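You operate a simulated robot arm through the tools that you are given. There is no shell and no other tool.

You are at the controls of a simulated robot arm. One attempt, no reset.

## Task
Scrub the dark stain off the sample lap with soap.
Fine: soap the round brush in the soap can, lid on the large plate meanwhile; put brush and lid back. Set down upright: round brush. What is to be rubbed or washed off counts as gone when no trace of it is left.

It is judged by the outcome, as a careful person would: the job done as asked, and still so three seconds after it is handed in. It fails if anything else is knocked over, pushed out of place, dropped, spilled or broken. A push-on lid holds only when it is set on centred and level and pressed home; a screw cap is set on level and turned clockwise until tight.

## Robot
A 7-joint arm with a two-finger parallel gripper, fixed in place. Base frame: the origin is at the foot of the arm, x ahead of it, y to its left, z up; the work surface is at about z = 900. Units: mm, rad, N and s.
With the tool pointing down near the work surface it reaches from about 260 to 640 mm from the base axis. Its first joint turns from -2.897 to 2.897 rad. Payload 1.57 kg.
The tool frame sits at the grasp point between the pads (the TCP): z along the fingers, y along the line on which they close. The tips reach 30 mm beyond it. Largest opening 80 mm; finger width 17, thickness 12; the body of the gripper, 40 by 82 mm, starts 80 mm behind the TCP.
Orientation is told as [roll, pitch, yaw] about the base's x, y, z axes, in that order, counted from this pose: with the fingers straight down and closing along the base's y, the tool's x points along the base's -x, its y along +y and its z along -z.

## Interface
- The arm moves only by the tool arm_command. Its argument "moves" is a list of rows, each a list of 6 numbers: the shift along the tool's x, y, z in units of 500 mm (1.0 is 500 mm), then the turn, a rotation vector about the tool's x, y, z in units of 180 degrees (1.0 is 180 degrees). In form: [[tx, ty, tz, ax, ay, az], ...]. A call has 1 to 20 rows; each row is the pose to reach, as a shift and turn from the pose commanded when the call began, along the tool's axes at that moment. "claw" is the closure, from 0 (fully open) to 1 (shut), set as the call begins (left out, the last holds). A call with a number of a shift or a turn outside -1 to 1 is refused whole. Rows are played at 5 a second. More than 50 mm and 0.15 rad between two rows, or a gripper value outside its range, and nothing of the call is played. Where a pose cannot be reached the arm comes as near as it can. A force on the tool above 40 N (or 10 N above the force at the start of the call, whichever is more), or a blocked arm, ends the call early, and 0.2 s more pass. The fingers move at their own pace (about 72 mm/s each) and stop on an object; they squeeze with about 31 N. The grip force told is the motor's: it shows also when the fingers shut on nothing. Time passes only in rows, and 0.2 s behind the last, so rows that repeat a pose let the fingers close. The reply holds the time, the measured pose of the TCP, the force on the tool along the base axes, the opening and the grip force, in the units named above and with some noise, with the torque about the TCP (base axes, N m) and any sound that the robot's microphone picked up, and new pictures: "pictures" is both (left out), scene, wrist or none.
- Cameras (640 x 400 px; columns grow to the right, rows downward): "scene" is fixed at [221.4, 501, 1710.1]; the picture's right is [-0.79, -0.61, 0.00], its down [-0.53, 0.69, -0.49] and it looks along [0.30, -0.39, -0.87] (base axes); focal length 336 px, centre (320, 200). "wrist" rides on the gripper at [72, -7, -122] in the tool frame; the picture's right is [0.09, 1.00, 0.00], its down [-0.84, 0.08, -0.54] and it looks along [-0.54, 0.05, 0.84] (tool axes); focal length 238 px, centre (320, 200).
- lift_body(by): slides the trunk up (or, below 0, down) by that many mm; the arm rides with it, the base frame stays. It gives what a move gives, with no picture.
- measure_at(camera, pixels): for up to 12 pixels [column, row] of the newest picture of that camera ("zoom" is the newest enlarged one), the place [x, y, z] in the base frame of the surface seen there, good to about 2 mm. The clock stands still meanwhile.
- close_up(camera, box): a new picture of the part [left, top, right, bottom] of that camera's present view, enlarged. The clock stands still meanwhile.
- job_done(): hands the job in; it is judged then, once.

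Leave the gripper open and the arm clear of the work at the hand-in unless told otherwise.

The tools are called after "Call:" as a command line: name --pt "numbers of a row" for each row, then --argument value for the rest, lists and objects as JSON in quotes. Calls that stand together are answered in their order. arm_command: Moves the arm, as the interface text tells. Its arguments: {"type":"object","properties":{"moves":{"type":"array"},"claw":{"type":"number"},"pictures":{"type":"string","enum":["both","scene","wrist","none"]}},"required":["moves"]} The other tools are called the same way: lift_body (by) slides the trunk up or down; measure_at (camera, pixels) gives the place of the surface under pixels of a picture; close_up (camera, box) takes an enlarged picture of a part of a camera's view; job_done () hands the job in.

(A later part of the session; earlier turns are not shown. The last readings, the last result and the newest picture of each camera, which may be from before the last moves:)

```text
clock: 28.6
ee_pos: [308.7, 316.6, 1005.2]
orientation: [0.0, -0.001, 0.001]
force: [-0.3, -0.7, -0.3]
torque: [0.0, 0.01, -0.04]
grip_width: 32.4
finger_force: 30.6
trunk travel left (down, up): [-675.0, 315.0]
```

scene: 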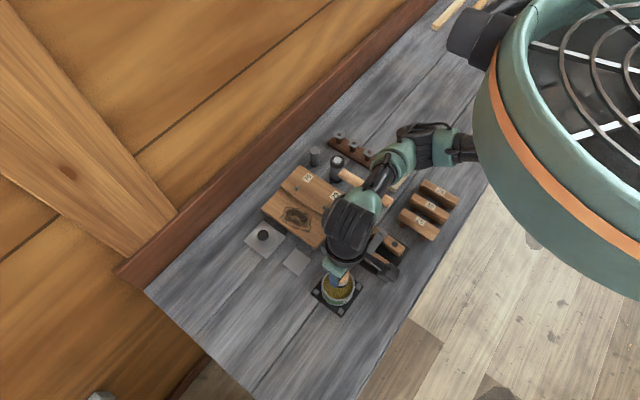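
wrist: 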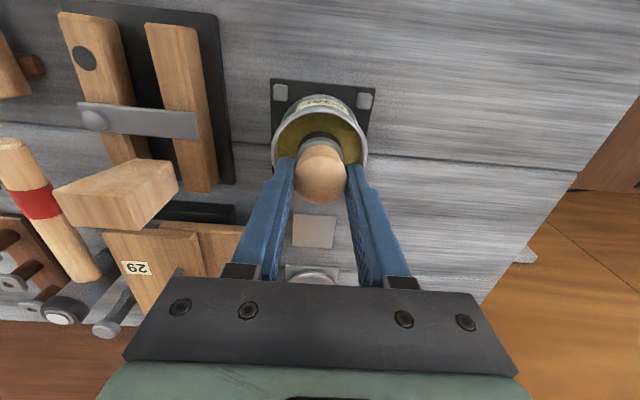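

Centred inside the can, no contact yet. I lower further in 1 mm steps into the soap.

Call:
arm_command --pt "0 0 0.002 0 0 0" --pt "0 0 0.004 0 0 0" --pt "0 0 0.004 0 0 0" --pictures "none"

Call:
arm_command --pt "0 0 0.002 0 0 0" --pt "0 0 0.004 0 0 0" --pt "0 0 0.004 0 0 0" --pictures "none"

```text
clock: 29.4
ee_pos: [309.9, 316.1, 1003.8]
orientation: [0.001, -0.002, 0.001]
force: [-0.8, 1.4, 4.5]
torque: [0.03, 0.1, 0.0]
grip_width: 32.4
finger_force: 30.7
trunk travel left (down, up): [-675.0, 315.0]
```

```text
clock: 30.2
ee_pos: [309.1, 316.2, 1004.2]
orientation: [0.004, -0.002, -0.002]
force: [0.9, 3.2, 24.7]
torque: [0.14, 0.02, 0.01]
grip_width: 32.6
finger_force: 30.6
trunk travel left (down, up): [-675.0, 315.0]
```

The soap is a firm cake: contact at TCP z≈1004, with 25 N at z 1002. I ease off to about 7 N and swirl gently with a 6 mm radius to load the bristles.

Call:
arm_command --pt "0 0 -0.0032 0 0 0" --pt "0.006 0 -0.0032 0 0 0" --pt "0.012 0 -0.0032 0 0 0" --pt "0.0085 0.0085 -0.0032 0 0 0" --pt "0 0.012 -0.0032 0 0 0" --pt "-0.0085 0.0085 -0.0032 0 0 0" --pt "-0.012 0 -0.0032 0 0 0" --pt "-0.0085 -0.0085 -0.0032 0 0 0" --pt "0 -0.012 -0.0032 0 0 0" --pt "0.0085 -0.0085 -0.0032 0 0 0" --pt "0.012 0 -0.0032 0 0 0" --pt "0.0085 0.0085 -0.0032 0 0 0" --pt "0 0.012 -0.0032 0 0 0" --pt "-0.0085 0.0085 -0.0032 0 0 0" --pt "-0.012 0 -0.0032 0 0 0" --pt "-0.0085 -0.0085 -0.0032 0 0 0" --pt "0 -0.012 -0.0032 0 0 0" --pt "0 -0.006 -0.0032 0 0 0" --pt "0 0 -0.0032 0 0 0" --pt "0 0 -0.0032 0 0 0"

```text
clock: 34.4
ee_pos: [310.1, 315.5, 1003.7]
orientation: [-0.002, 0.0, 0.0]
force: [0.1, -0.6, 0.5]
torque: [0.02, -0.01, 0.02]
grip_width: 32.6
finger_force: 31.2
trunk travel left (down, up): [-675.0, 315.0]
```

scene: 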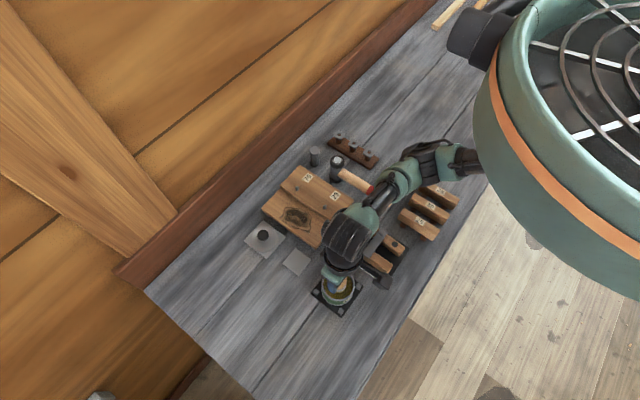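
wrist: 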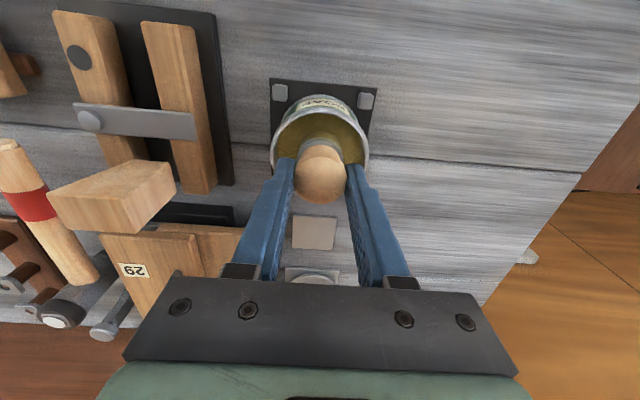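

The force dropped to near zero at this height; the brush seems to have settled slightly in the grip. I press 0.8 mm lower and check.

Call:
arm_command --pt "0 0 0.0016 0 0 0" --pt "0 0 0.0016 0 0 0" --pt "0 0 0.0016 0 0 0" --pictures "none"

```text
clock: 35.2
ee_pos: [309.2, 315.6, 1003.4]
orientation: [0.001, -0.003, -0.001]
force: [0.6, 1.5, 6.5]
torque: [0.06, -0.03, 0.01]
grip_width: 32.7
finger_force: 31.2
trunk travel left (down, up): [-675.0, 315.0]
```

Now 6.5 N at z 1002.8, about right. I swirl again at this depth.

Call:
arm_command --pt "0.006 0 0 0 0 0" --pt "0.012 0 0 0 0 0" --pt "0.0085 0.0085 0 0 0 0" --pt "0 0.012 0 0 0 0" --pt "-0.0085 0.0085 0 0 0 0" --pt "-0.012 0 0 0 0 0" --pt "-0.0085 -0.0085 0 0 0 0" --pt "0 -0.012 0 0 0 0" --pt "0.0085 -0.0085 0 0 0 0" --pt "0.012 0 0 0 0 0" --pt "0.0085 0.0085 0 0 0 0" --pt "0 0.012 0 0 0 0" --pt "-0.0085 0.0085 0 0 0 0" --pt "-0.012 0 0 0 0 0" --pt "-0.0085 -0.0085 0 0 0 0" --pt "0 -0.012 0 0 0 0" --pt "0 -0.006 0 0 0 0" --pt "0 0 0 0 0 0" --pt "0 0 0 0 0 0" --pictures "none"

```text
clock: 39.2
ee_pos: [309.1, 315.2, 1003.6]
orientation: [0.002, 0.001, 0.0]
force: [-0.3, -4.4, 11.3]
torque: [-0.24, 0.02, -0.01]
grip_width: 32.5
finger_force: 30.5
trunk travel left (down, up): [-675.0, 315.0]
```

Good contact (11 N). I lift the brush straight out and look at the bristles.

Call:
arm_command --pt "0 0 -0.01 0 0 0" --pt "0 0 -0.04 0 0 0" --pt "0 0 -0.09 0 0 0" --pt "0 0 -0.1144 0 0 0" --pt "0 0 -0.1144 0 0 0"

Call:
close_up --camera "scene" --box '[300, 240, 380, 320]'

Call:
close_up --camera "wrist" --box '[260, 70, 380, 210]'

```text
clock: 40.4
ee_pos: [309.4, 315.0, 1060.4]
orientation: [-0.001, 0.0, 0.0]
force: [-0.1, 0.4, 0.0]
torque: [0.02, 0.0, 0.01]
grip_width: 32.7
finger_force: 31.1
trunk travel left (down, up): [-675.0, 315.0]
```

scene: 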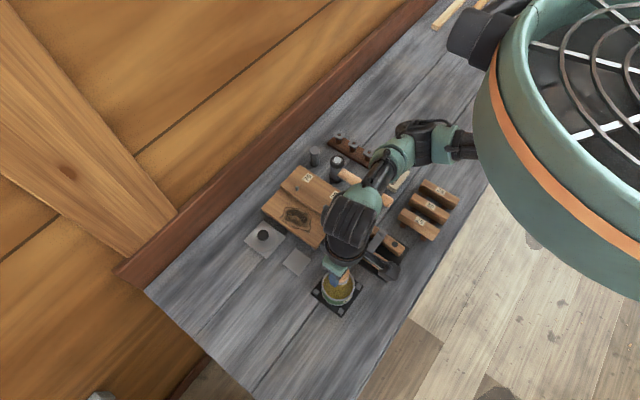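
wrist: 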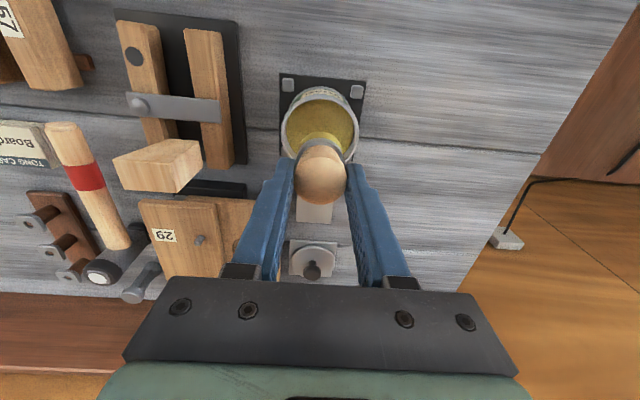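

```text
5.00 times, centred on (340, 280) of scene
```

zoom: 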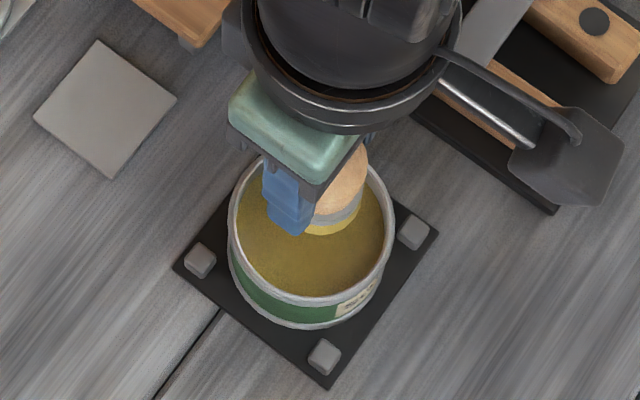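

```text
2.86 times, centred on (320, 140) of wrist
```

zoom: 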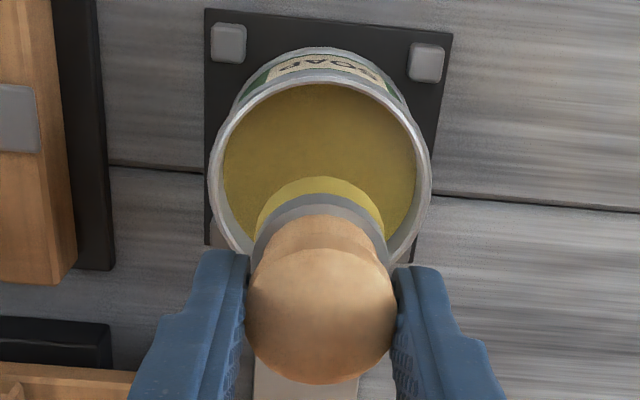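

The bristles are now yellow with soap. I measure the nearby clamp block's height for a safe crossing to the lap.

Call:
measure_at --camera "wrist" --pixels '[[160, 155], [180, 185], [140, 165], [145, 103], [165, 236], [200, 239], [215, 190]]'

```text
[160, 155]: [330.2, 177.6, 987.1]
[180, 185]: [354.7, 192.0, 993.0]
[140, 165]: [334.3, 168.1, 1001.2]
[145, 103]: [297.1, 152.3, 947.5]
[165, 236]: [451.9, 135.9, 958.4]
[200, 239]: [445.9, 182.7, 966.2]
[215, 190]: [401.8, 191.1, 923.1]
```

The clamp block top is at about z 1001, well aside of my path. I carry the brush over to the middle of the stain, (490,240), at z 1030.

Call:
arm_command --pt "-0.06 -0.0253 0 0 0 0" --pt "-0.12 -0.0506 0 0 0 0" --pt "-0.18 -0.0759 0.01 0 0 0" --pt "-0.24 -0.1012 0.025 0 0 0" --pt "-0.3 -0.1265 0.04 0 0 0" --pt "-0.3604 -0.1518 0.06 0 0 0" --pt "-0.3604 -0.1518 0.06 0 0 0" --pt "-0.3604 -0.1518 0.06 0 0 0"

```text
clock: 42.2
ee_pos: [490.3, 238.5, 1029.5]
orientation: [0.002, 0.0, 0.0]
force: [-0.2, 0.4, -0.7]
torque: [0.0, -0.05, -0.01]
grip_width: 32.5
finger_force: 30.8
trunk travel left (down, up): [-675.0, 315.0]
```

scene: 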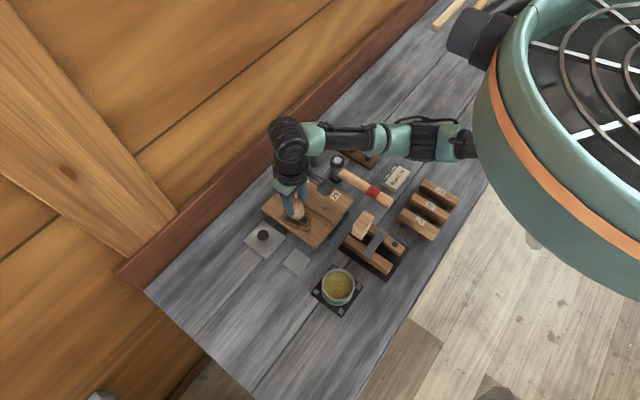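
wrist: 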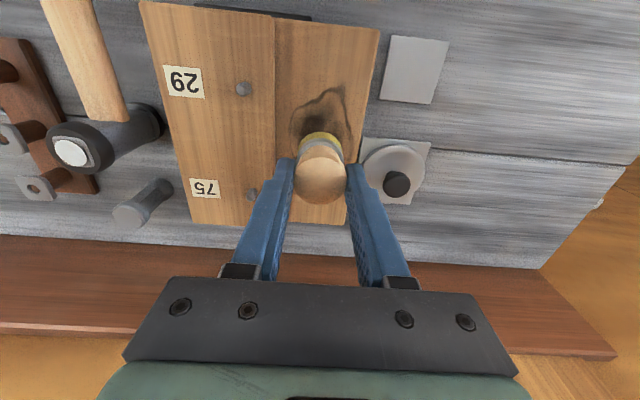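

The brush is over the stain. I lower to just above the surface, then to first contact.

Call:
arm_command --pt "0 0 0.02 0 0 0" --pt "0 0 0.04 0 0 0" --pt "0 0 0.048 0 0 0" --pt "0 0 0.05 0 0 0" --pt "0 0 0.05 0 0 0" --pictures "none"

Call:
arm_command --pt "0 0 0.001 0 0 0" --pt "0 0 0.002 0 0 0" --pt "0 0 0.002 0 0 0" --pictures "none"

```text
clock: 43.4
ee_pos: [492.0, 240.4, 1004.9]
orientation: [0.002, 0.0, 0.001]
force: [0.2, -0.1, -0.2]
torque: [-0.03, -0.01, -0.02]
grip_width: 32.3
finger_force: 31.3
trunk travel left (down, up): [-675.0, 315.0]
```

```text
clock: 44.2
ee_pos: [490.8, 239.3, 1004.4]
orientation: [0.001, 0.001, 0.001]
force: [0.0, -0.1, -1.5]
torque: [0.02, 0.03, -0.03]
grip_width: 32.5
finger_force: 30.9
trunk travel left (down, up): [-675.0, 315.0]
```

Not quite touching at z 1004. I lower another millimetre.

Call:
arm_command --pt "0 0 0.002 0 0 0" --pt "0 0 0.002 0 0 0" --pt "0 0 0.002 0 0 0" --pictures "none"

```text
clock: 45.0
ee_pos: [490.7, 239.7, 1002.4]
orientation: [0.001, 0.002, 0.0]
force: [-0.6, 0.0, -0.2]
torque: [-0.02, -0.01, 0.0]
grip_width: 32.6
finger_force: 30.9
trunk travel left (down, up): [-675.0, 315.0]
```

Call:
arm_command --pt "0 0 0.001 0 0 0" --pt "0 0 0.002 0 0 0" --pt "0 0 0.002 0 0 0" --pictures "none"

```text
clock: 45.8
ee_pos: [489.5, 240.5, 1002.5]
orientation: [0.001, -0.002, -0.001]
force: [3.5, -1.4, 7.1]
torque: [-0.06, -0.16, -0.01]
grip_width: 32.7
finger_force: 31.5
trunk travel left (down, up): [-675.0, 315.0]
```

Contact of 7 N at z 1002, a good scrubbing pressure. First pass: stroke along x at y 240, from 545 to 435 and back.

Call:
arm_command --pt "-0.02 0 0 0 0 0" --pt "-0.04 0 0 0 0 0" --pt "-0.06 0 0 0 0 0" --pt "-0.08 0 0 0 0 0" --pt "-0.1 0 0 0 0 0" --pt "-0.11 0 0 0 0 0" --pt "-0.09 0 0 0 0 0" --pt "-0.06 0 0 0 0 0" --pt "-0.03 0 0 0 0 0" --pt "0 0 0 0 0 0" --pt "0.03 0 0 0 0 0" --pt "0.06 0 0 0 0 0" --pt "0.09 0 0 0 0 0" --pt "0.11 0 0 0 0 0" --pt "0.09 0 0 0 0 0" --pt "0.06 0 0 0 0 0" --pt "0.03 0 0 0 0 0" --pt "0 0 0 0 0 0" --pt "0 0 0 0 0 0"

```text
clock: 49.8
ee_pos: [490.0, 239.5, 1002.0]
orientation: [0.0, 0.0, 0.0]
force: [-3.5, -0.4, 8.4]
torque: [-0.01, 0.23, 0.02]
grip_width: 32.7
finger_force: 31.4
trunk travel left (down, up): [-675.0, 315.0]
```

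scene: 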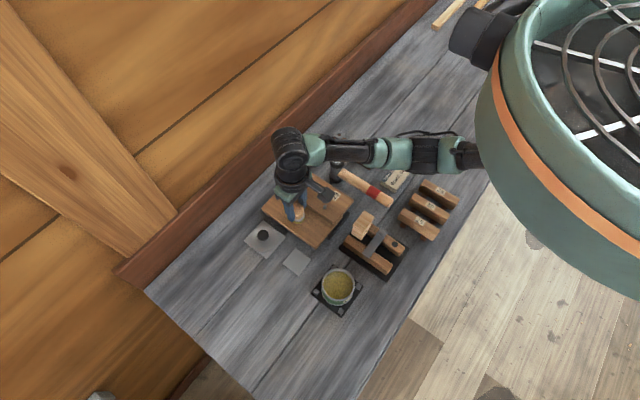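
wrist: 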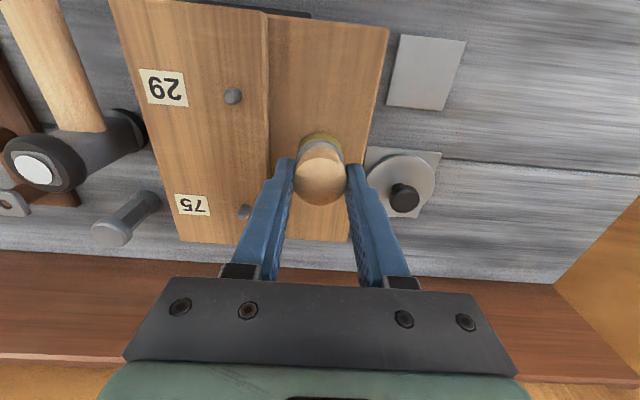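

The stain already looks much reduced. I check a close-up of the area.

Call:
close_up --camera "scene" --box '[257, 180, 337, 250]'

Call:
close_up --camera "wrist" --box '[240, 20, 400, 240]'

```text
5.71 times, centred on (297, 215) of scene
```

zoom: 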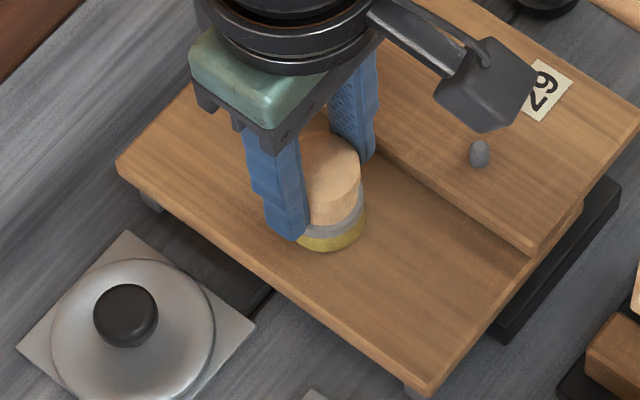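

```text
1.82 times, centred on (320, 130) of wrist
```

zoom: 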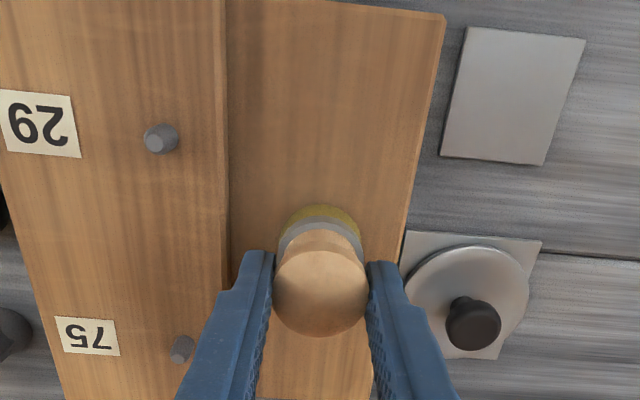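

Nearly all gone. To leave no trace, I run further passes near the outer edge at y 255 and then near the step at y 222, over the same x range.

Call:
arm_command --pt "0 0.015 0 0 0 0" --pt "0 0.03 0 0 0 0" --pt "-0.03 0.03 0 0 0 0" --pt "-0.06 0.03 0 0 0 0" --pt "-0.09 0.03 0 0 0 0" --pt "-0.11 0.03 0 0 0 0" --pt "-0.09 0.03 0 0 0 0" --pt "-0.06 0.03 0 0 0 0" --pt "-0.03 0.03 0 0 0 0" --pt "0 0.03 0 0 0 0" --pt "0.03 0.03 0 0 0 0" --pt "0.06 0.03 0 0 0 0" --pt "0.09 0.03 0 0 0 0" --pt "0.11 0.03 0 0 0 0" --pt "0.09 0.03 0 0 0 0" --pt "0.06 0.03 0 0 0 0" --pt "0.03 0.03 0 0 0 0" --pt "0 0.03 0 0 0 0" --pt "0 0.015 0 0 0 0" --pt "0 0 0 0 0 0" --pictures "none"

Call:
arm_command --pt "0 -0.018 0 0 0 0" --pt "0 -0.036 0 0 0 0" --pt "-0.03 -0.036 0 0 0 0" --pt "-0.06 -0.036 0 0 0 0" --pt "-0.09 -0.036 0 0 0 0" --pt "-0.11 -0.036 0 0 0 0" --pt "-0.09 -0.036 0 0 0 0" --pt "-0.06 -0.036 0 0 0 0" --pt "-0.03 -0.036 0 0 0 0" --pt "0 -0.036 0 0 0 0" --pt "0.03 -0.036 0 0 0 0" --pt "0.06 -0.036 0 0 0 0" --pt "0.09 -0.036 0 0 0 0" --pt "0.11 -0.036 0 0 0 0" --pt "0.09 -0.036 0 0 0 0" --pt "0.06 -0.036 0 0 0 0" --pt "0.03 -0.036 0 0 0 0" --pt "0 -0.036 0 0 0 0" --pt "0 -0.018 0 0 0 0" --pt "0 0 0 0 0 0"

```text
clock: 54.0
ee_pos: [490.6, 241.0, 1003.2]
orientation: [0.0, 0.001, 0.0]
force: [-0.6, 0.8, -0.9]
torque: [0.0, 0.01, 0.02]
grip_width: 32.5
finger_force: 31.4
trunk travel left (down, up): [-675.0, 315.0]
```

```text
clock: 58.2
ee_pos: [490.9, 240.9, 1003.0]
orientation: [0.0, -0.001, -0.001]
force: [-0.4, 0.4, -0.4]
torque: [0.01, 0.0, 0.02]
grip_width: 32.6
finger_force: 31.0
trunk travel left (down, up): [-675.0, 315.0]
```

scene: 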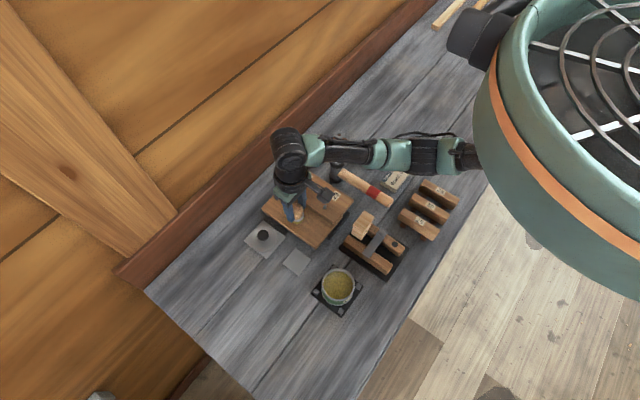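
wrist: 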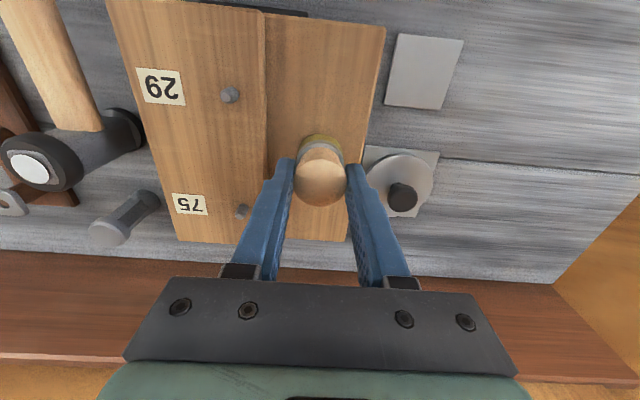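

Contact force has vanished, so the brush may have shifted a little in the grip. I lift 60 mm and inspect the brush and the surface.

Call:
arm_command --pt "0 0 -0.02 0 0 0" --pt "0 0 -0.06 0 0 0" --pt "0.06 0.03 -0.12 0 0 0" --pt "0.13 0.09 -0.16 0 0 0" --pt "0.2 0.16 -0.16 0 0 0" --pt "0.2 0.16 -0.16 0 0 0"

Call:
close_up --camera "scene" --box '[257, 170, 337, 250]'

Call:
close_up --camera "wrist" --box '[240, 80, 400, 220]'

```text
refused: row 4 steps farther than a row can; nothing moved
```

```text
5.00 times, centred on (297, 210) of scene
```

zoom: 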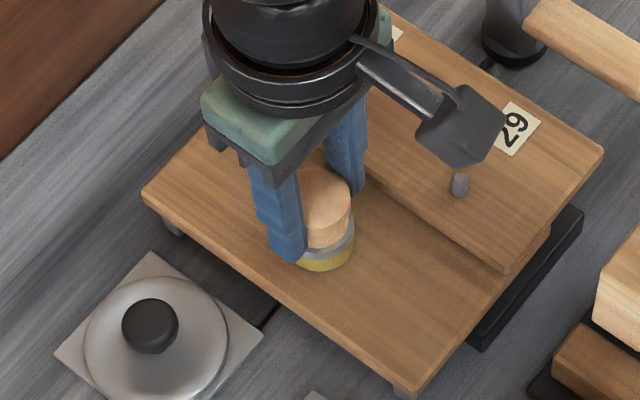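

```text
2.86 times, centred on (320, 150) of wrist
```

zoom: 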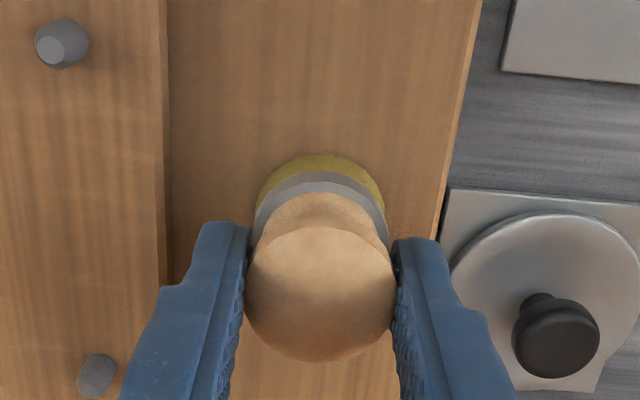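

The move was refused (a step was too long), and nothing moved. I measure the brush in the grip now: handle top, ferrule and bristle heights.

Call:
measure_at --camera "zoom" --pixels '[[320, 290], [320, 240], [320, 345], [255, 290], [390, 290], [320, 205], [320, 180], [320, 160], [320, 100], [262, 195], [382, 195]]'

Call:
measure_at --camera "scene" --pixels '[[262.5, 208.5], [320, 247], [352, 200.5], [325, 205.5], [263.5, 235.5], [296, 262], [338, 287]]'

```text
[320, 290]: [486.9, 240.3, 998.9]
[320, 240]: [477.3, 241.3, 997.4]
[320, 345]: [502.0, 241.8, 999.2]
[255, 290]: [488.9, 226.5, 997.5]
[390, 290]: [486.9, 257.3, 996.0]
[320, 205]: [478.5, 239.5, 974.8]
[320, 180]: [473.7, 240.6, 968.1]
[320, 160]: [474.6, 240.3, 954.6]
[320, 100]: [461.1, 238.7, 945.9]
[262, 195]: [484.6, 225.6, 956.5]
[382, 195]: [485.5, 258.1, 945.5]
```

```text
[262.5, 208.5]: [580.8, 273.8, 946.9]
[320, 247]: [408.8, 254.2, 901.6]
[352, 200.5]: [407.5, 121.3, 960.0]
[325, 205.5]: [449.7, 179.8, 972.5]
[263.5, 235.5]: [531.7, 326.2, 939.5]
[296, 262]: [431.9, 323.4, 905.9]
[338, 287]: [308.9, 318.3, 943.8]
```

The brush is upright but has crept about 1 mm up in the grip. I lower until the contact is back to 6–8 N, then repeat the edge passes.

Call:
arm_command --pt "0 0 0.001 0 0 0" --pt "0 0 0.002 0 0 0" --pt "0 0 0.002 0 0 0" --pictures "none"

```text
clock: 59.0
ee_pos: [489.7, 239.9, 1001.0]
orientation: [0.002, -0.003, 0.0]
force: [1.8, 0.7, 4.5]
torque: [0.05, -0.05, 0.01]
grip_width: 32.8
finger_force: 30.5
trunk travel left (down, up): [-675.0, 315.0]
```

4.5 N at z 1001. I press 0.4 mm more and redo the y 255 pass, ending there so I can read the force.

Call:
arm_command --pt "0 0 0.0008 0 0 0" --pt "0 0.015 0.0008 0 0 0" --pt "0 0.03 0.0008 0 0 0" --pt "-0.03 0.03 0.0008 0 0 0" --pt "-0.06 0.03 0.0008 0 0 0" --pt "-0.09 0.03 0.0008 0 0 0" --pt "-0.11 0.03 0.0008 0 0 0" --pt "-0.09 0.03 0.0008 0 0 0" --pt "-0.06 0.03 0.0008 0 0 0" --pt "-0.03 0.03 0.0008 0 0 0" --pt "0 0.03 0.0008 0 0 0" --pt "0.03 0.03 0.0008 0 0 0" --pt "0.06 0.03 0.0008 0 0 0" --pt "0.09 0.03 0.0008 0 0 0" --pt "0.11 0.03 0.0008 0 0 0" --pt "0.09 0.03 0.0008 0 0 0" --pt "0.06 0.03 0.0008 0 0 0" --pt "0.03 0.03 0.0008 0 0 0" --pt "0 0.03 0.0008 0 0 0" --pictures "none"

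```text
clock: 63.0
ee_pos: [490.4, 254.7, 1002.1]
orientation: [0.002, 0.0, 0.0]
force: [-2.3, 0.7, 2.4]
torque: [0.01, 0.08, 0.03]
grip_width: 32.5
finger_force: 30.8
trunk travel left (down, up): [-675.0, 315.0]
```

Contact was maintained (2.4 N at the end). Now the same along the step at y 222, pressing slightly more.

Call:
arm_command --pt "0 -0.02 0.0008 0 0 0" --pt "0 -0.045 0.0012 0 0 0" --pt "0 -0.066 0.0012 0 0 0" --pt "-0.03 -0.066 0.0012 0 0 0" --pt "-0.06 -0.066 0.0012 0 0 0" --pt "-0.09 -0.066 0.0012 0 0 0" --pt "-0.11 -0.066 0.0012 0 0 0" --pt "-0.09 -0.066 0.0012 0 0 0" --pt "-0.06 -0.066 0.0012 0 0 0" --pt "-0.03 -0.066 0.0012 0 0 0" --pt "0 -0.066 0.0012 0 0 0" --pt "0.03 -0.066 0.0012 0 0 0" --pt "0.06 -0.066 0.0012 0 0 0" --pt "0.09 -0.066 0.0012 0 0 0" --pt "0.11 -0.066 0.0012 0 0 0" --pt "0.09 -0.066 0.0012 0 0 0" --pt "0.06 -0.066 0.0012 0 0 0" --pt "0.03 -0.066 0.0012 0 0 0" --pt "0 -0.066 0.0012 0 0 0" --pictures "none"

```text
clock: 67.0
ee_pos: [489.1, 222.0, 1001.2]
orientation: [-0.002, 0.0, 0.0]
force: [-3.5, 0.8, 4.7]
torque: [0.03, 0.1, 0.03]
grip_width: 32.8
finger_force: 30.7
trunk travel left (down, up): [-675.0, 315.0]
```

4.7 N kept all along. One more middle pass at y 238, then I lift off to inspect.

Call:
arm_command --pt "0 0.016 0.0004 0 0 0" --pt "0 0.032 0.0006 0 0 0" --pt "-0.03 0.032 0.0006 0 0 0" --pt "-0.06 0.032 0.0006 0 0 0" --pt "-0.09 0.032 0.0006 0 0 0" --pt "-0.11 0.032 0.0006 0 0 0" --pt "-0.09 0.032 0.0006 0 0 0" --pt "-0.06 0.032 0.0006 0 0 0" --pt "-0.03 0.032 0.0006 0 0 0" --pt "0 0.032 0.0006 0 0 0" --pt "0.03 0.032 0.0006 0 0 0" --pt "0.06 0.032 0.0006 0 0 0" --pt "0.09 0.032 0.0006 0 0 0" --pt "0.11 0.032 0.0006 0 0 0" --pt "0.09 0.032 0.0006 0 0 0" --pt "0.06 0.032 0.0006 0 0 0" --pt "0.03 0.032 0.0006 0 0 0" --pt "0 0.032 0.0006 0 0 0" --pictures "none"

Call:
arm_command --pt "0 0 -0.02 0 0 0" --pt "0 0 -0.06 0 0 0" --pt "0 0 -0.1 0 0 0" --pt "0.05 0.04 -0.12 0 0 0" --pt "0.1 0.1 -0.12 0 0 0" --pt "0.12 0.164 -0.12 0 0 0" --pt "0.12 0.164 -0.12 0 0 0"

Call:
close_up --camera "scene" --box '[257, 170, 337, 250]'

```text
clock: 70.8
ee_pos: [489.4, 235.7, 1000.2]
orientation: [-0.001, -0.002, 0.001]
force: [-2.6, -0.1, 6.4]
torque: [0.03, 0.18, 0.01]
grip_width: 32.5
finger_force: 31.2
trunk travel left (down, up): [-675.0, 315.0]
```

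```text
clock: 72.4
ee_pos: [429.0, 318.9, 1062.4]
orientation: [0.0, 0.0, -0.002]
force: [-0.2, -0.6, 0.3]
torque: [-0.02, 0.01, 0.03]
grip_width: 32.5
finger_force: 31.5
trunk travel left (down, up): [-675.0, 315.0]
```

scene: 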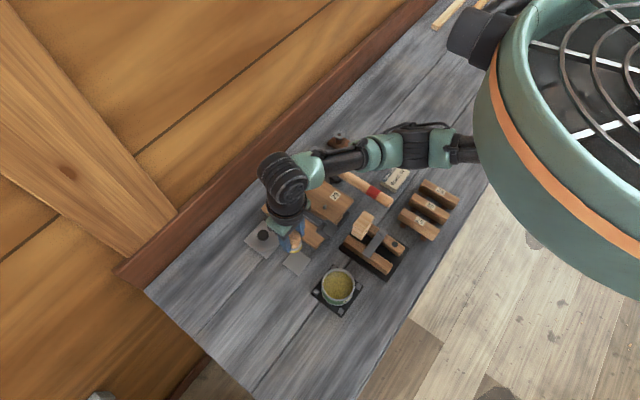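
wrist: 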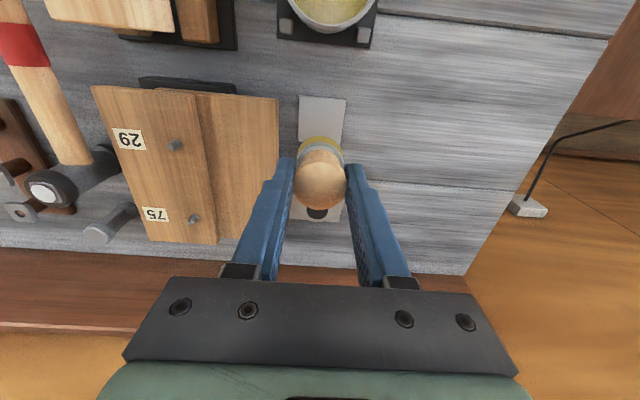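

```text
5.00 times, centred on (297, 210) of scene
```

zoom: 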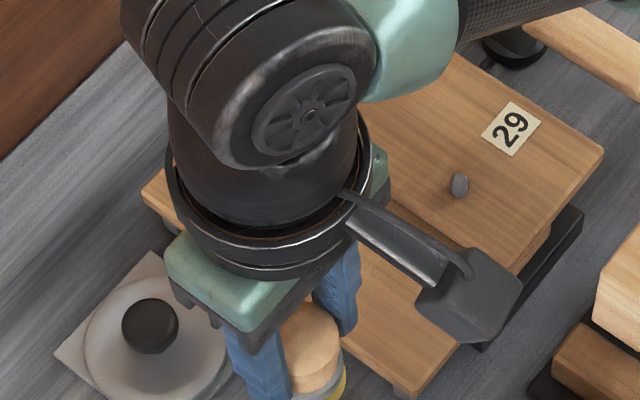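

The wrist view shows the lap surface. I enlarge that before setting the brush down.

Call:
close_up --camera "wrist" --box '[190, 80, 300, 250]'

Call:
arm_command --pt "0.06 0 0 0 0 0" --pt "0.12 0 0 0 0 0" --pt "0.18 0 0 0 0 0" --pt "0.24 0 0 0 0 0" --pt "0.24 0 0 0 0 0"

Call:
close_up --camera "scene" --box '[257, 180, 337, 250]'

```text
2.35 times, centred on (245, 165) of wrist
```

zoom: 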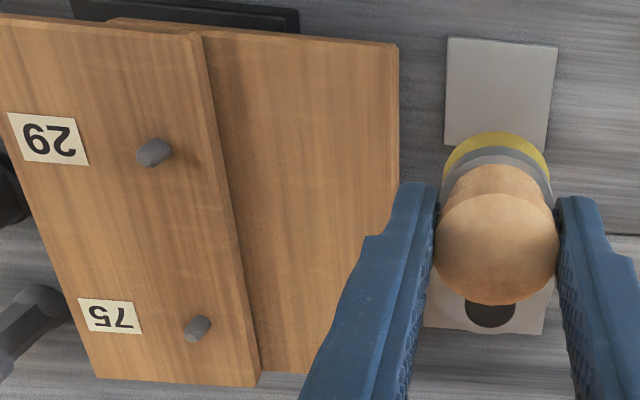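

```text
clock: 73.6
ee_pos: [308.8, 318.2, 1061.2]
orientation: [-0.001, 0.0, -0.001]
force: [-0.5, 0.5, -0.7]
torque: [0.0, 0.01, -0.01]
grip_width: 32.6
finger_force: 30.6
trunk travel left (down, up): [-675.0, 315.0]
```

scene: 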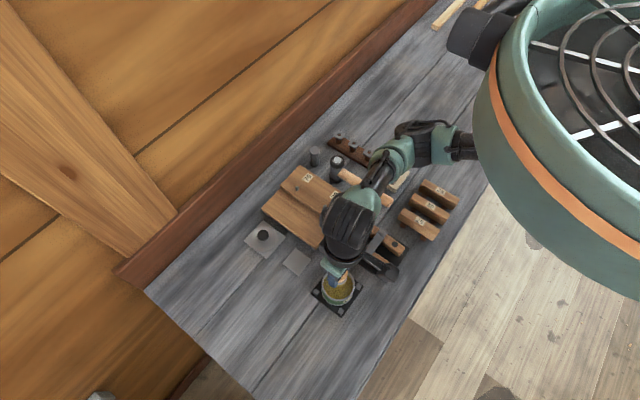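
wrist: 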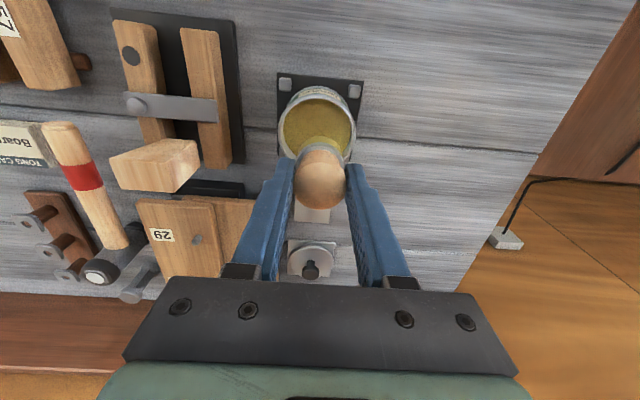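

```text
5.71 times, centred on (297, 215) of scene
```

zoom: 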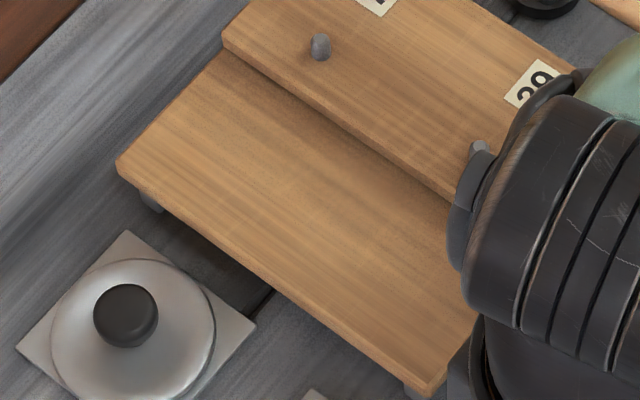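

The surface looks clean. I enlarge more strongly to check for any faint trace.

Call:
close_up --camera "scene" --box '[275, 195, 317, 225]'

Call:
close_up --camera "scene" --box '[285, 212, 327, 242]'

```text
13.33 times, centred on (296, 210) of scene
```

zoom: 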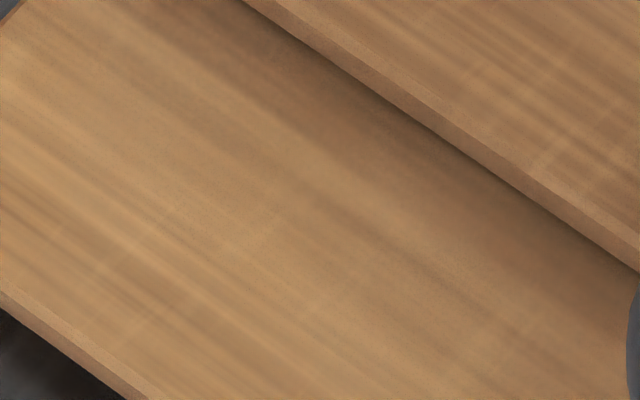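

```text
13.33 times, centred on (306, 227) of scene
```

zoom: 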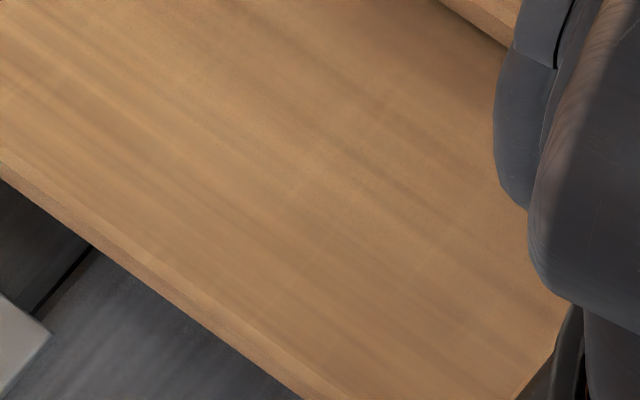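

No trace of the stain remains. Next I return the brush: carry it back over the small plate at (431.5, 320).

Call:
arm_command --pt "-0.06 0 0 0 0 0" --pt "-0.12 0 0 0 0 0" --pt "-0.18 0 0 0 0 0" --pt "-0.243 0 0 0 0 0" --pt "-0.243 0 0 0 0 0" --pt "-0.243 0 0 0 0 0"

Call:
close_up --camera "wrist" --box '[240, 80, 400, 230]'

```text
clock: 75.0
ee_pos: [431.0, 320.1, 1058.5]
orientation: [0.0, 0.001, 0.0]
force: [-1.0, 0.6, -0.6]
torque: [0.02, -0.01, 0.01]
grip_width: 32.6
finger_force: 30.7
trunk travel left (down, up): [-675.0, 315.0]
```

scene: 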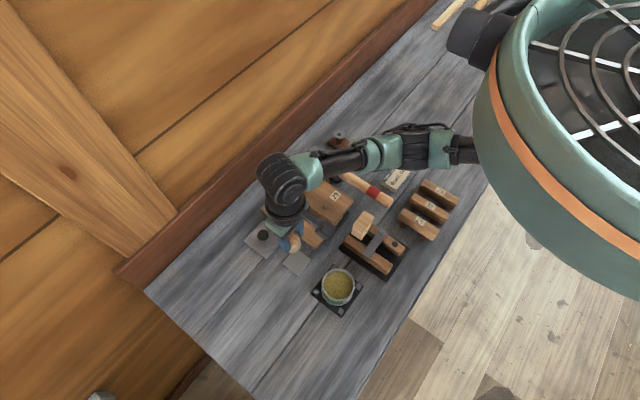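
wrist: 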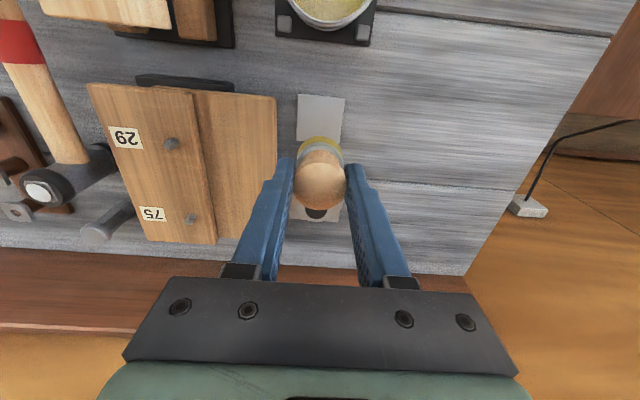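

```text
2.67 times, centred on (320, 155) of wrist
```

zoom: 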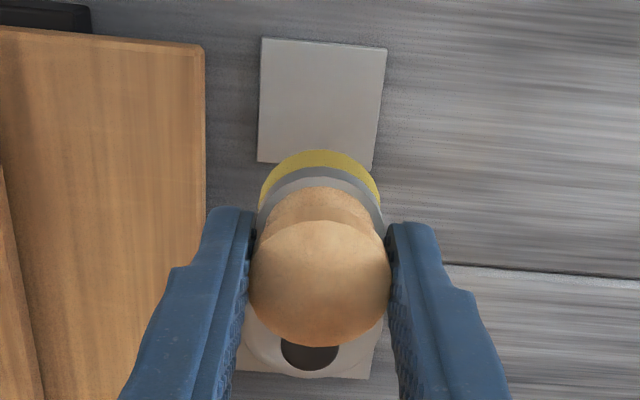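

The brush hangs straight above the small plate. I lower to z 965 (bristles about 5 mm above the plate), then creep.

Call:
arm_command --pt "0 0 0.06 0 0 0" --pt "0 0 0.12 0 0 0" --pt "0 0 0.16 0 0 0" --pt "0 0 0.18 0 0 0" --pt "0 0 0.1894 0 0 0" --pt "0 0 0.1894 0 0 0"

Call:
arm_command --pt "0 0 0.002 0 0 0" --pt "0 0 0.004 0 0 0" --pt "0 0 0.004 0 0 0" --pictures "none"

Call:
arm_command --pt "0 0 0.002 0 0 0" --pt "0 0 0.002 0 0 0" --pictures "none"

```text
clock: 76.4
ee_pos: [430.8, 320.7, 965.9]
orientation: [0.0, 0.0, 0.0]
force: [-0.3, 1.0, -1.3]
torque: [-0.01, -0.03, 0.0]
grip_width: 32.5
finger_force: 31.3
trunk travel left (down, up): [-675.0, 315.0]
```

scene: 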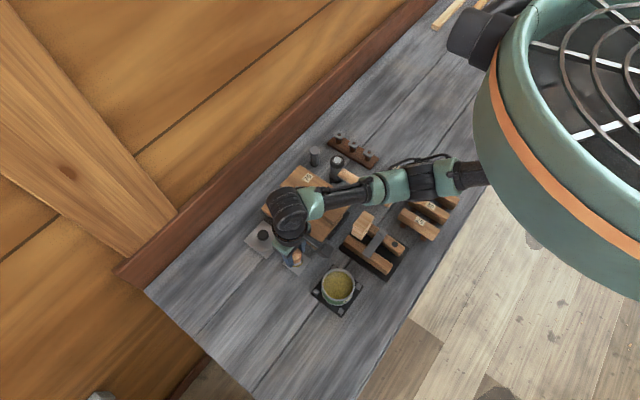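
wrist: 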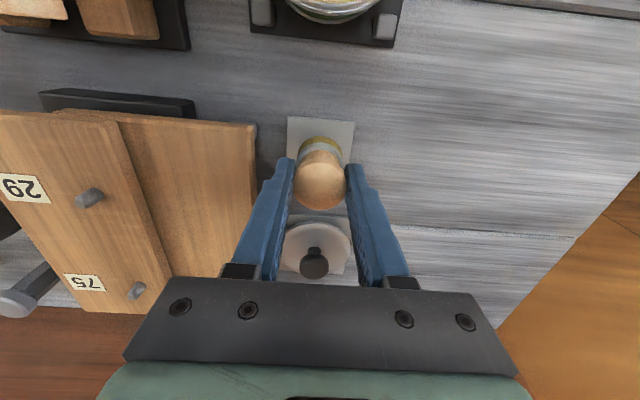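

```text
clock: 77.2
ee_pos: [431.1, 321.6, 962.7]
orientation: [-0.001, -0.001, 0.001]
force: [0.3, 0.0, -1.1]
torque: [0.02, 0.0, 0.0]
grip_width: 32.7
finger_force: 30.9
trunk travel left (down, up): [-675.0, 315.0]
```

```text
clock: 77.8
ee_pos: [431.4, 321.0, 962.3]
orientation: [0.0, 0.001, -0.001]
force: [0.3, 0.3, 0.2]
torque: [0.02, 0.02, 0.04]
grip_width: 32.4
finger_force: 31.1
trunk travel left (down, up): [-675.0, 315.0]
```

At z 962, still no contact. I continue by single mm.

Call:
arm_command --pt "0 0 0.002 0 0 0" --pt "0 0 0.002 0 0 0" --pictures "none"

Call:
arm_command --pt "0 0 0.002 0 0 0" --pt "0 0 0.002 0 0 0" --pictures "none"

```text
clock: 78.4
ee_pos: [431.7, 319.3, 959.4]
orientation: [0.0, 0.0, 0.002]
force: [-1.0, 0.4, -1.3]
torque: [0.01, -0.05, 0.0]
grip_width: 32.4
finger_force: 31.3
trunk travel left (down, up): [-675.0, 315.0]
```

```text
clock: 79.0
ee_pos: [431.5, 320.5, 960.8]
orientation: [0.003, -0.001, 0.0]
force: [0.5, 0.7, 4.3]
torque: [0.02, 0.02, 0.01]
grip_width: 32.5
finger_force: 30.1
trunk travel left (down, up): [-675.0, 315.0]
```

Contact at z 960 (4 N): the brush stands on its plate. I open the fingers to 56 mm.

Call:
arm_command --pt "0 0 -0.0006 0 0 0" --pt "0 0 -0.0006 0 0 0" --pt "0 0 -0.0006 0 0 0" --pt "0 0 -0.0006 0 0 0" --claw 0.3

```text
clock: 80.0
ee_pos: [431.4, 320.3, 960.5]
orientation: [0.0, 0.002, -0.002]
force: [-0.1, -0.8, -0.1]
torque: [0.01, -0.02, -0.02]
grip_width: 56.0
finger_force: 0.1
trunk travel left (down, up): [-675.0, 315.0]
```

scene: 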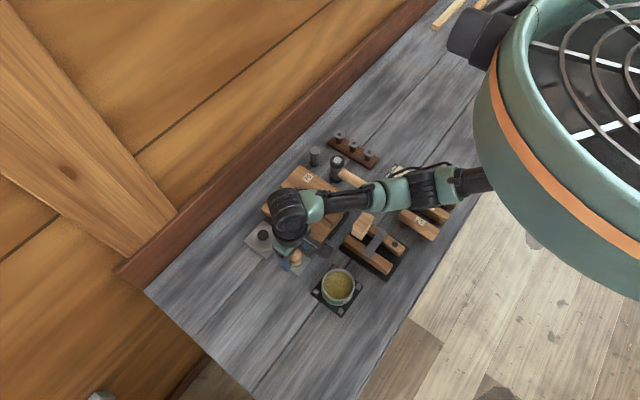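
wrist: 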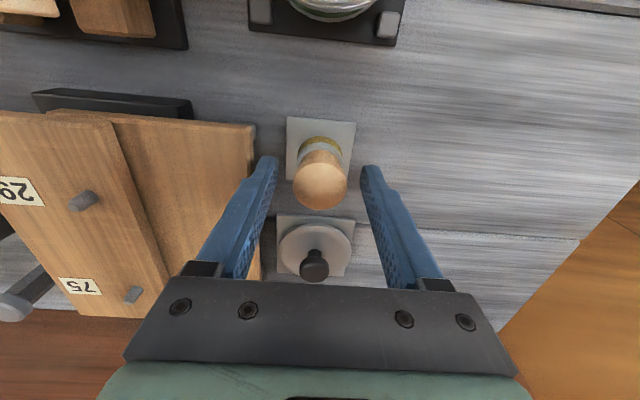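

The brush stands upright and free. I go straight up 110 mm, then over the lid at (534,323).

Call:
arm_command --pt "0 0 -0.02 0 0 0" --pt "0 0 -0.07 0 0 0" --pt "0 0 -0.14 0 0 0" --pt "0 0 -0.22 0 0 0" --pt "-0.07 0.002 -0.22 0 0 0" --pt "-0.14 0.004 -0.22 0 0 0" --pt "-0.205 0.006 -0.22 0 0 0" --pt "-0.205 0.006 -0.22 0 0 0" --pt "-0.205 0.006 -0.22 0 0 0" --claw 0.3

Call:
close_up --camera "wrist" --box '[240, 60, 400, 160]'

Call:
measure_at --camera "zoom" --pixels '[[320, 200], [320, 250], [320, 300]]'

```text
clock: 82.0
ee_pos: [532.1, 321.6, 1072.2]
orientation: [0.0, 0.0, 0.0]
force: [-0.9, -0.5, -0.3]
torque: [0.04, -0.02, 0.02]
grip_width: 55.7
finger_force: 0.1
trunk travel left (down, up): [-675.0, 315.0]
```

scene: 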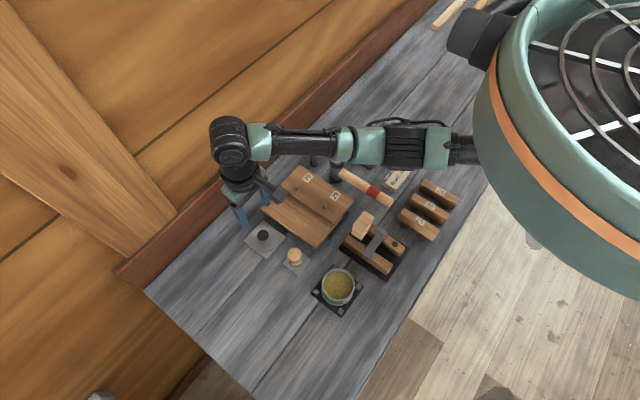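
wrist: 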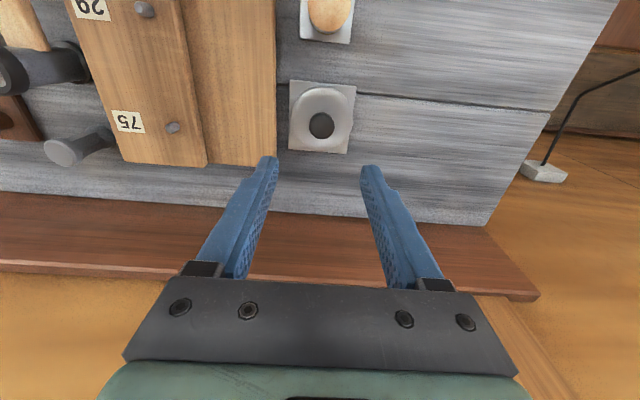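

```text
4.00 times, centred on (320, 110) of wrist
```

zoom: 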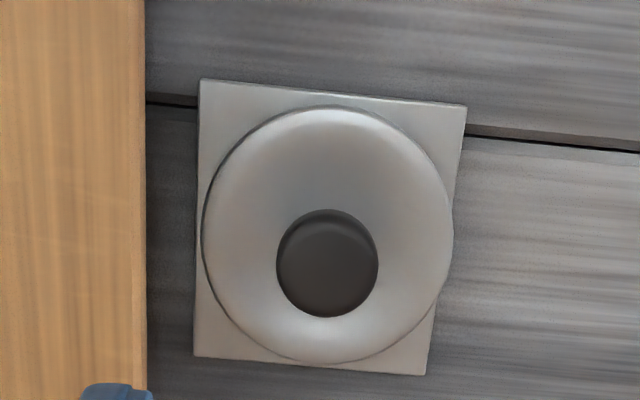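

```text
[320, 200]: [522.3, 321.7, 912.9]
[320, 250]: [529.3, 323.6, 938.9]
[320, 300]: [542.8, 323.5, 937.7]
```

The lid hasn't moved. I measure the knob and lid edges to find its exact centre.

Call:
measure_at --camera "zoom" --pixels '[[327, 216], [327, 312], [281, 265], [374, 265], [327, 265], [208, 235], [448, 235], [327, 113], [327, 357]]'

Call:
close_up --camera "scene" --box '[235, 215, 315, 275]'

```text
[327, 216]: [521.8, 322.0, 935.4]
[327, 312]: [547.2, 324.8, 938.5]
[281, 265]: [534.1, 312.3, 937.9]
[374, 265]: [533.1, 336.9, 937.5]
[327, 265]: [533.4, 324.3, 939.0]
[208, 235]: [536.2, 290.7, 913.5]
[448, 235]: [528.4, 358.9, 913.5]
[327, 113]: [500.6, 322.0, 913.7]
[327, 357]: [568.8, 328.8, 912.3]
```

```text
6.67 times, centred on (275, 245) of scene
```

zoom: 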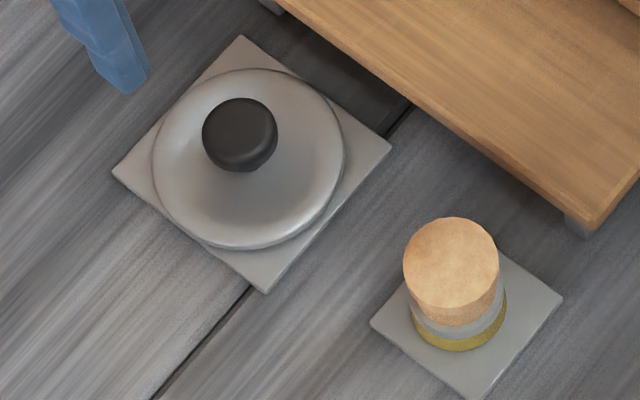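

The lid's centre is at about (534.3, 324.3). Before fetching it I check that the can is still where it was after the swirling.

Call:
close_up --camera "scene" --box '[303, 257, 373, 322]'

```text
6.15 times, centred on (338, 290) of scene
```

zoom: 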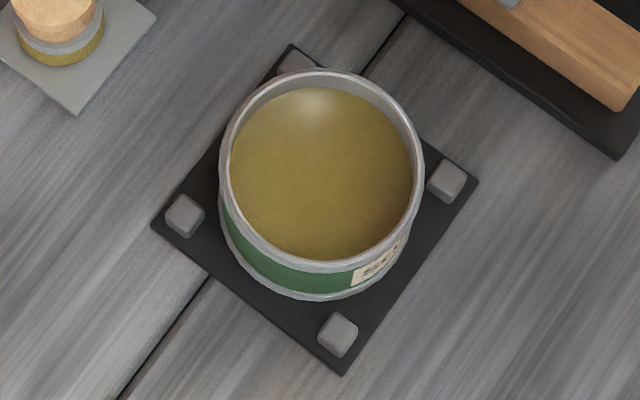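

I measure opposite rim points and the base plate corners.

Call:
measure_at --camera "zoom" --pixels '[[224, 168], [418, 168], [321, 73], [321, 266], [252, 103], [390, 240], [255, 240], [388, 100], [151, 225], [478, 181], [342, 376], [290, 45]]'

```text
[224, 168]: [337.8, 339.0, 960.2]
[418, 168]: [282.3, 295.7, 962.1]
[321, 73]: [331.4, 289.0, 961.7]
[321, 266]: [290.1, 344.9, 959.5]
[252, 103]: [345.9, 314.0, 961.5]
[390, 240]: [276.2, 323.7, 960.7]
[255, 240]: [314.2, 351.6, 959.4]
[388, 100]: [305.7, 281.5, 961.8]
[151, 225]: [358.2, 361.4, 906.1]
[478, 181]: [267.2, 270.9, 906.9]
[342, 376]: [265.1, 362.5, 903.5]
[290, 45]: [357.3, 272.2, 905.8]
```

The scene readings scatter by a millimetre or two, so I look from straight above with the wrist camera: moving to (313,315,1130) over the can.

Call:
arm_command --pt "0.074 -0.0027 -0.02 0 0 0" --pt "0.148 -0.0053 -0.04 0 0 0" --pt "0.222 -0.008 -0.06 0 0 0" --pt "0.296 -0.0107 -0.08 0 0 0" --pt "0.37 -0.0133 -0.1 0 0 0" --pt "0.442 -0.016 -0.1194 0 0 0" --pt "0.442 -0.016 -0.1194 0 0 0" --pt "0.442 -0.016 -0.1194 0 0 0" --claw 0.3

Call:
close_up --camera "wrist" --box '[260, 50, 380, 150]'

```text
clock: 83.8
ee_pos: [313.7, 315.3, 1130.8]
orientation: [0.0, 0.0, 0.0]
force: [0.9, -0.1, 0.0]
torque: [0.01, -0.01, -0.01]
grip_width: 56.1
finger_force: 0.1
trunk travel left (down, up): [-675.0, 315.0]
```

scene: 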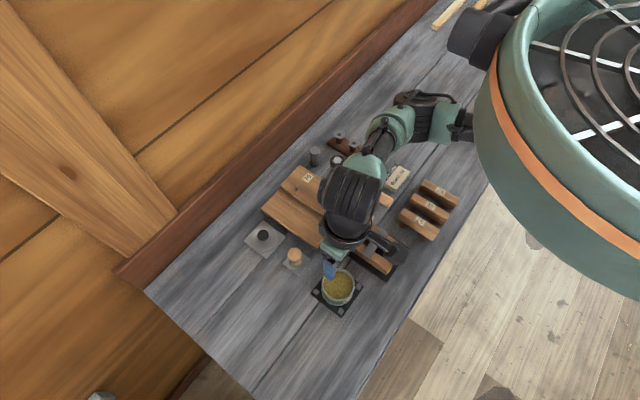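
wrist: 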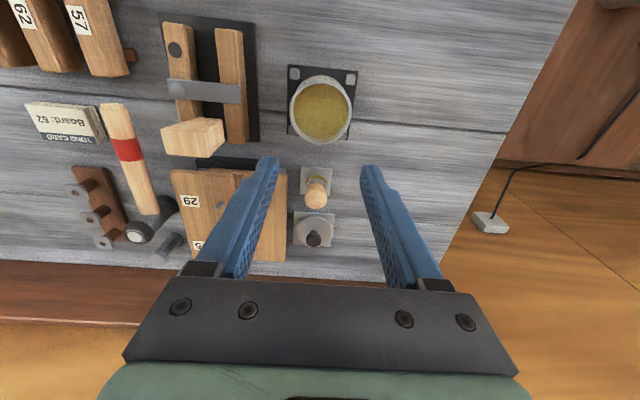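

```text
4.00 times, centred on (320, 100) of wrist
```

zoom: 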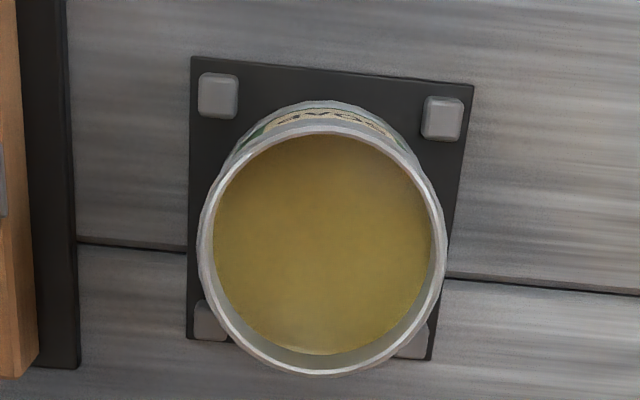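

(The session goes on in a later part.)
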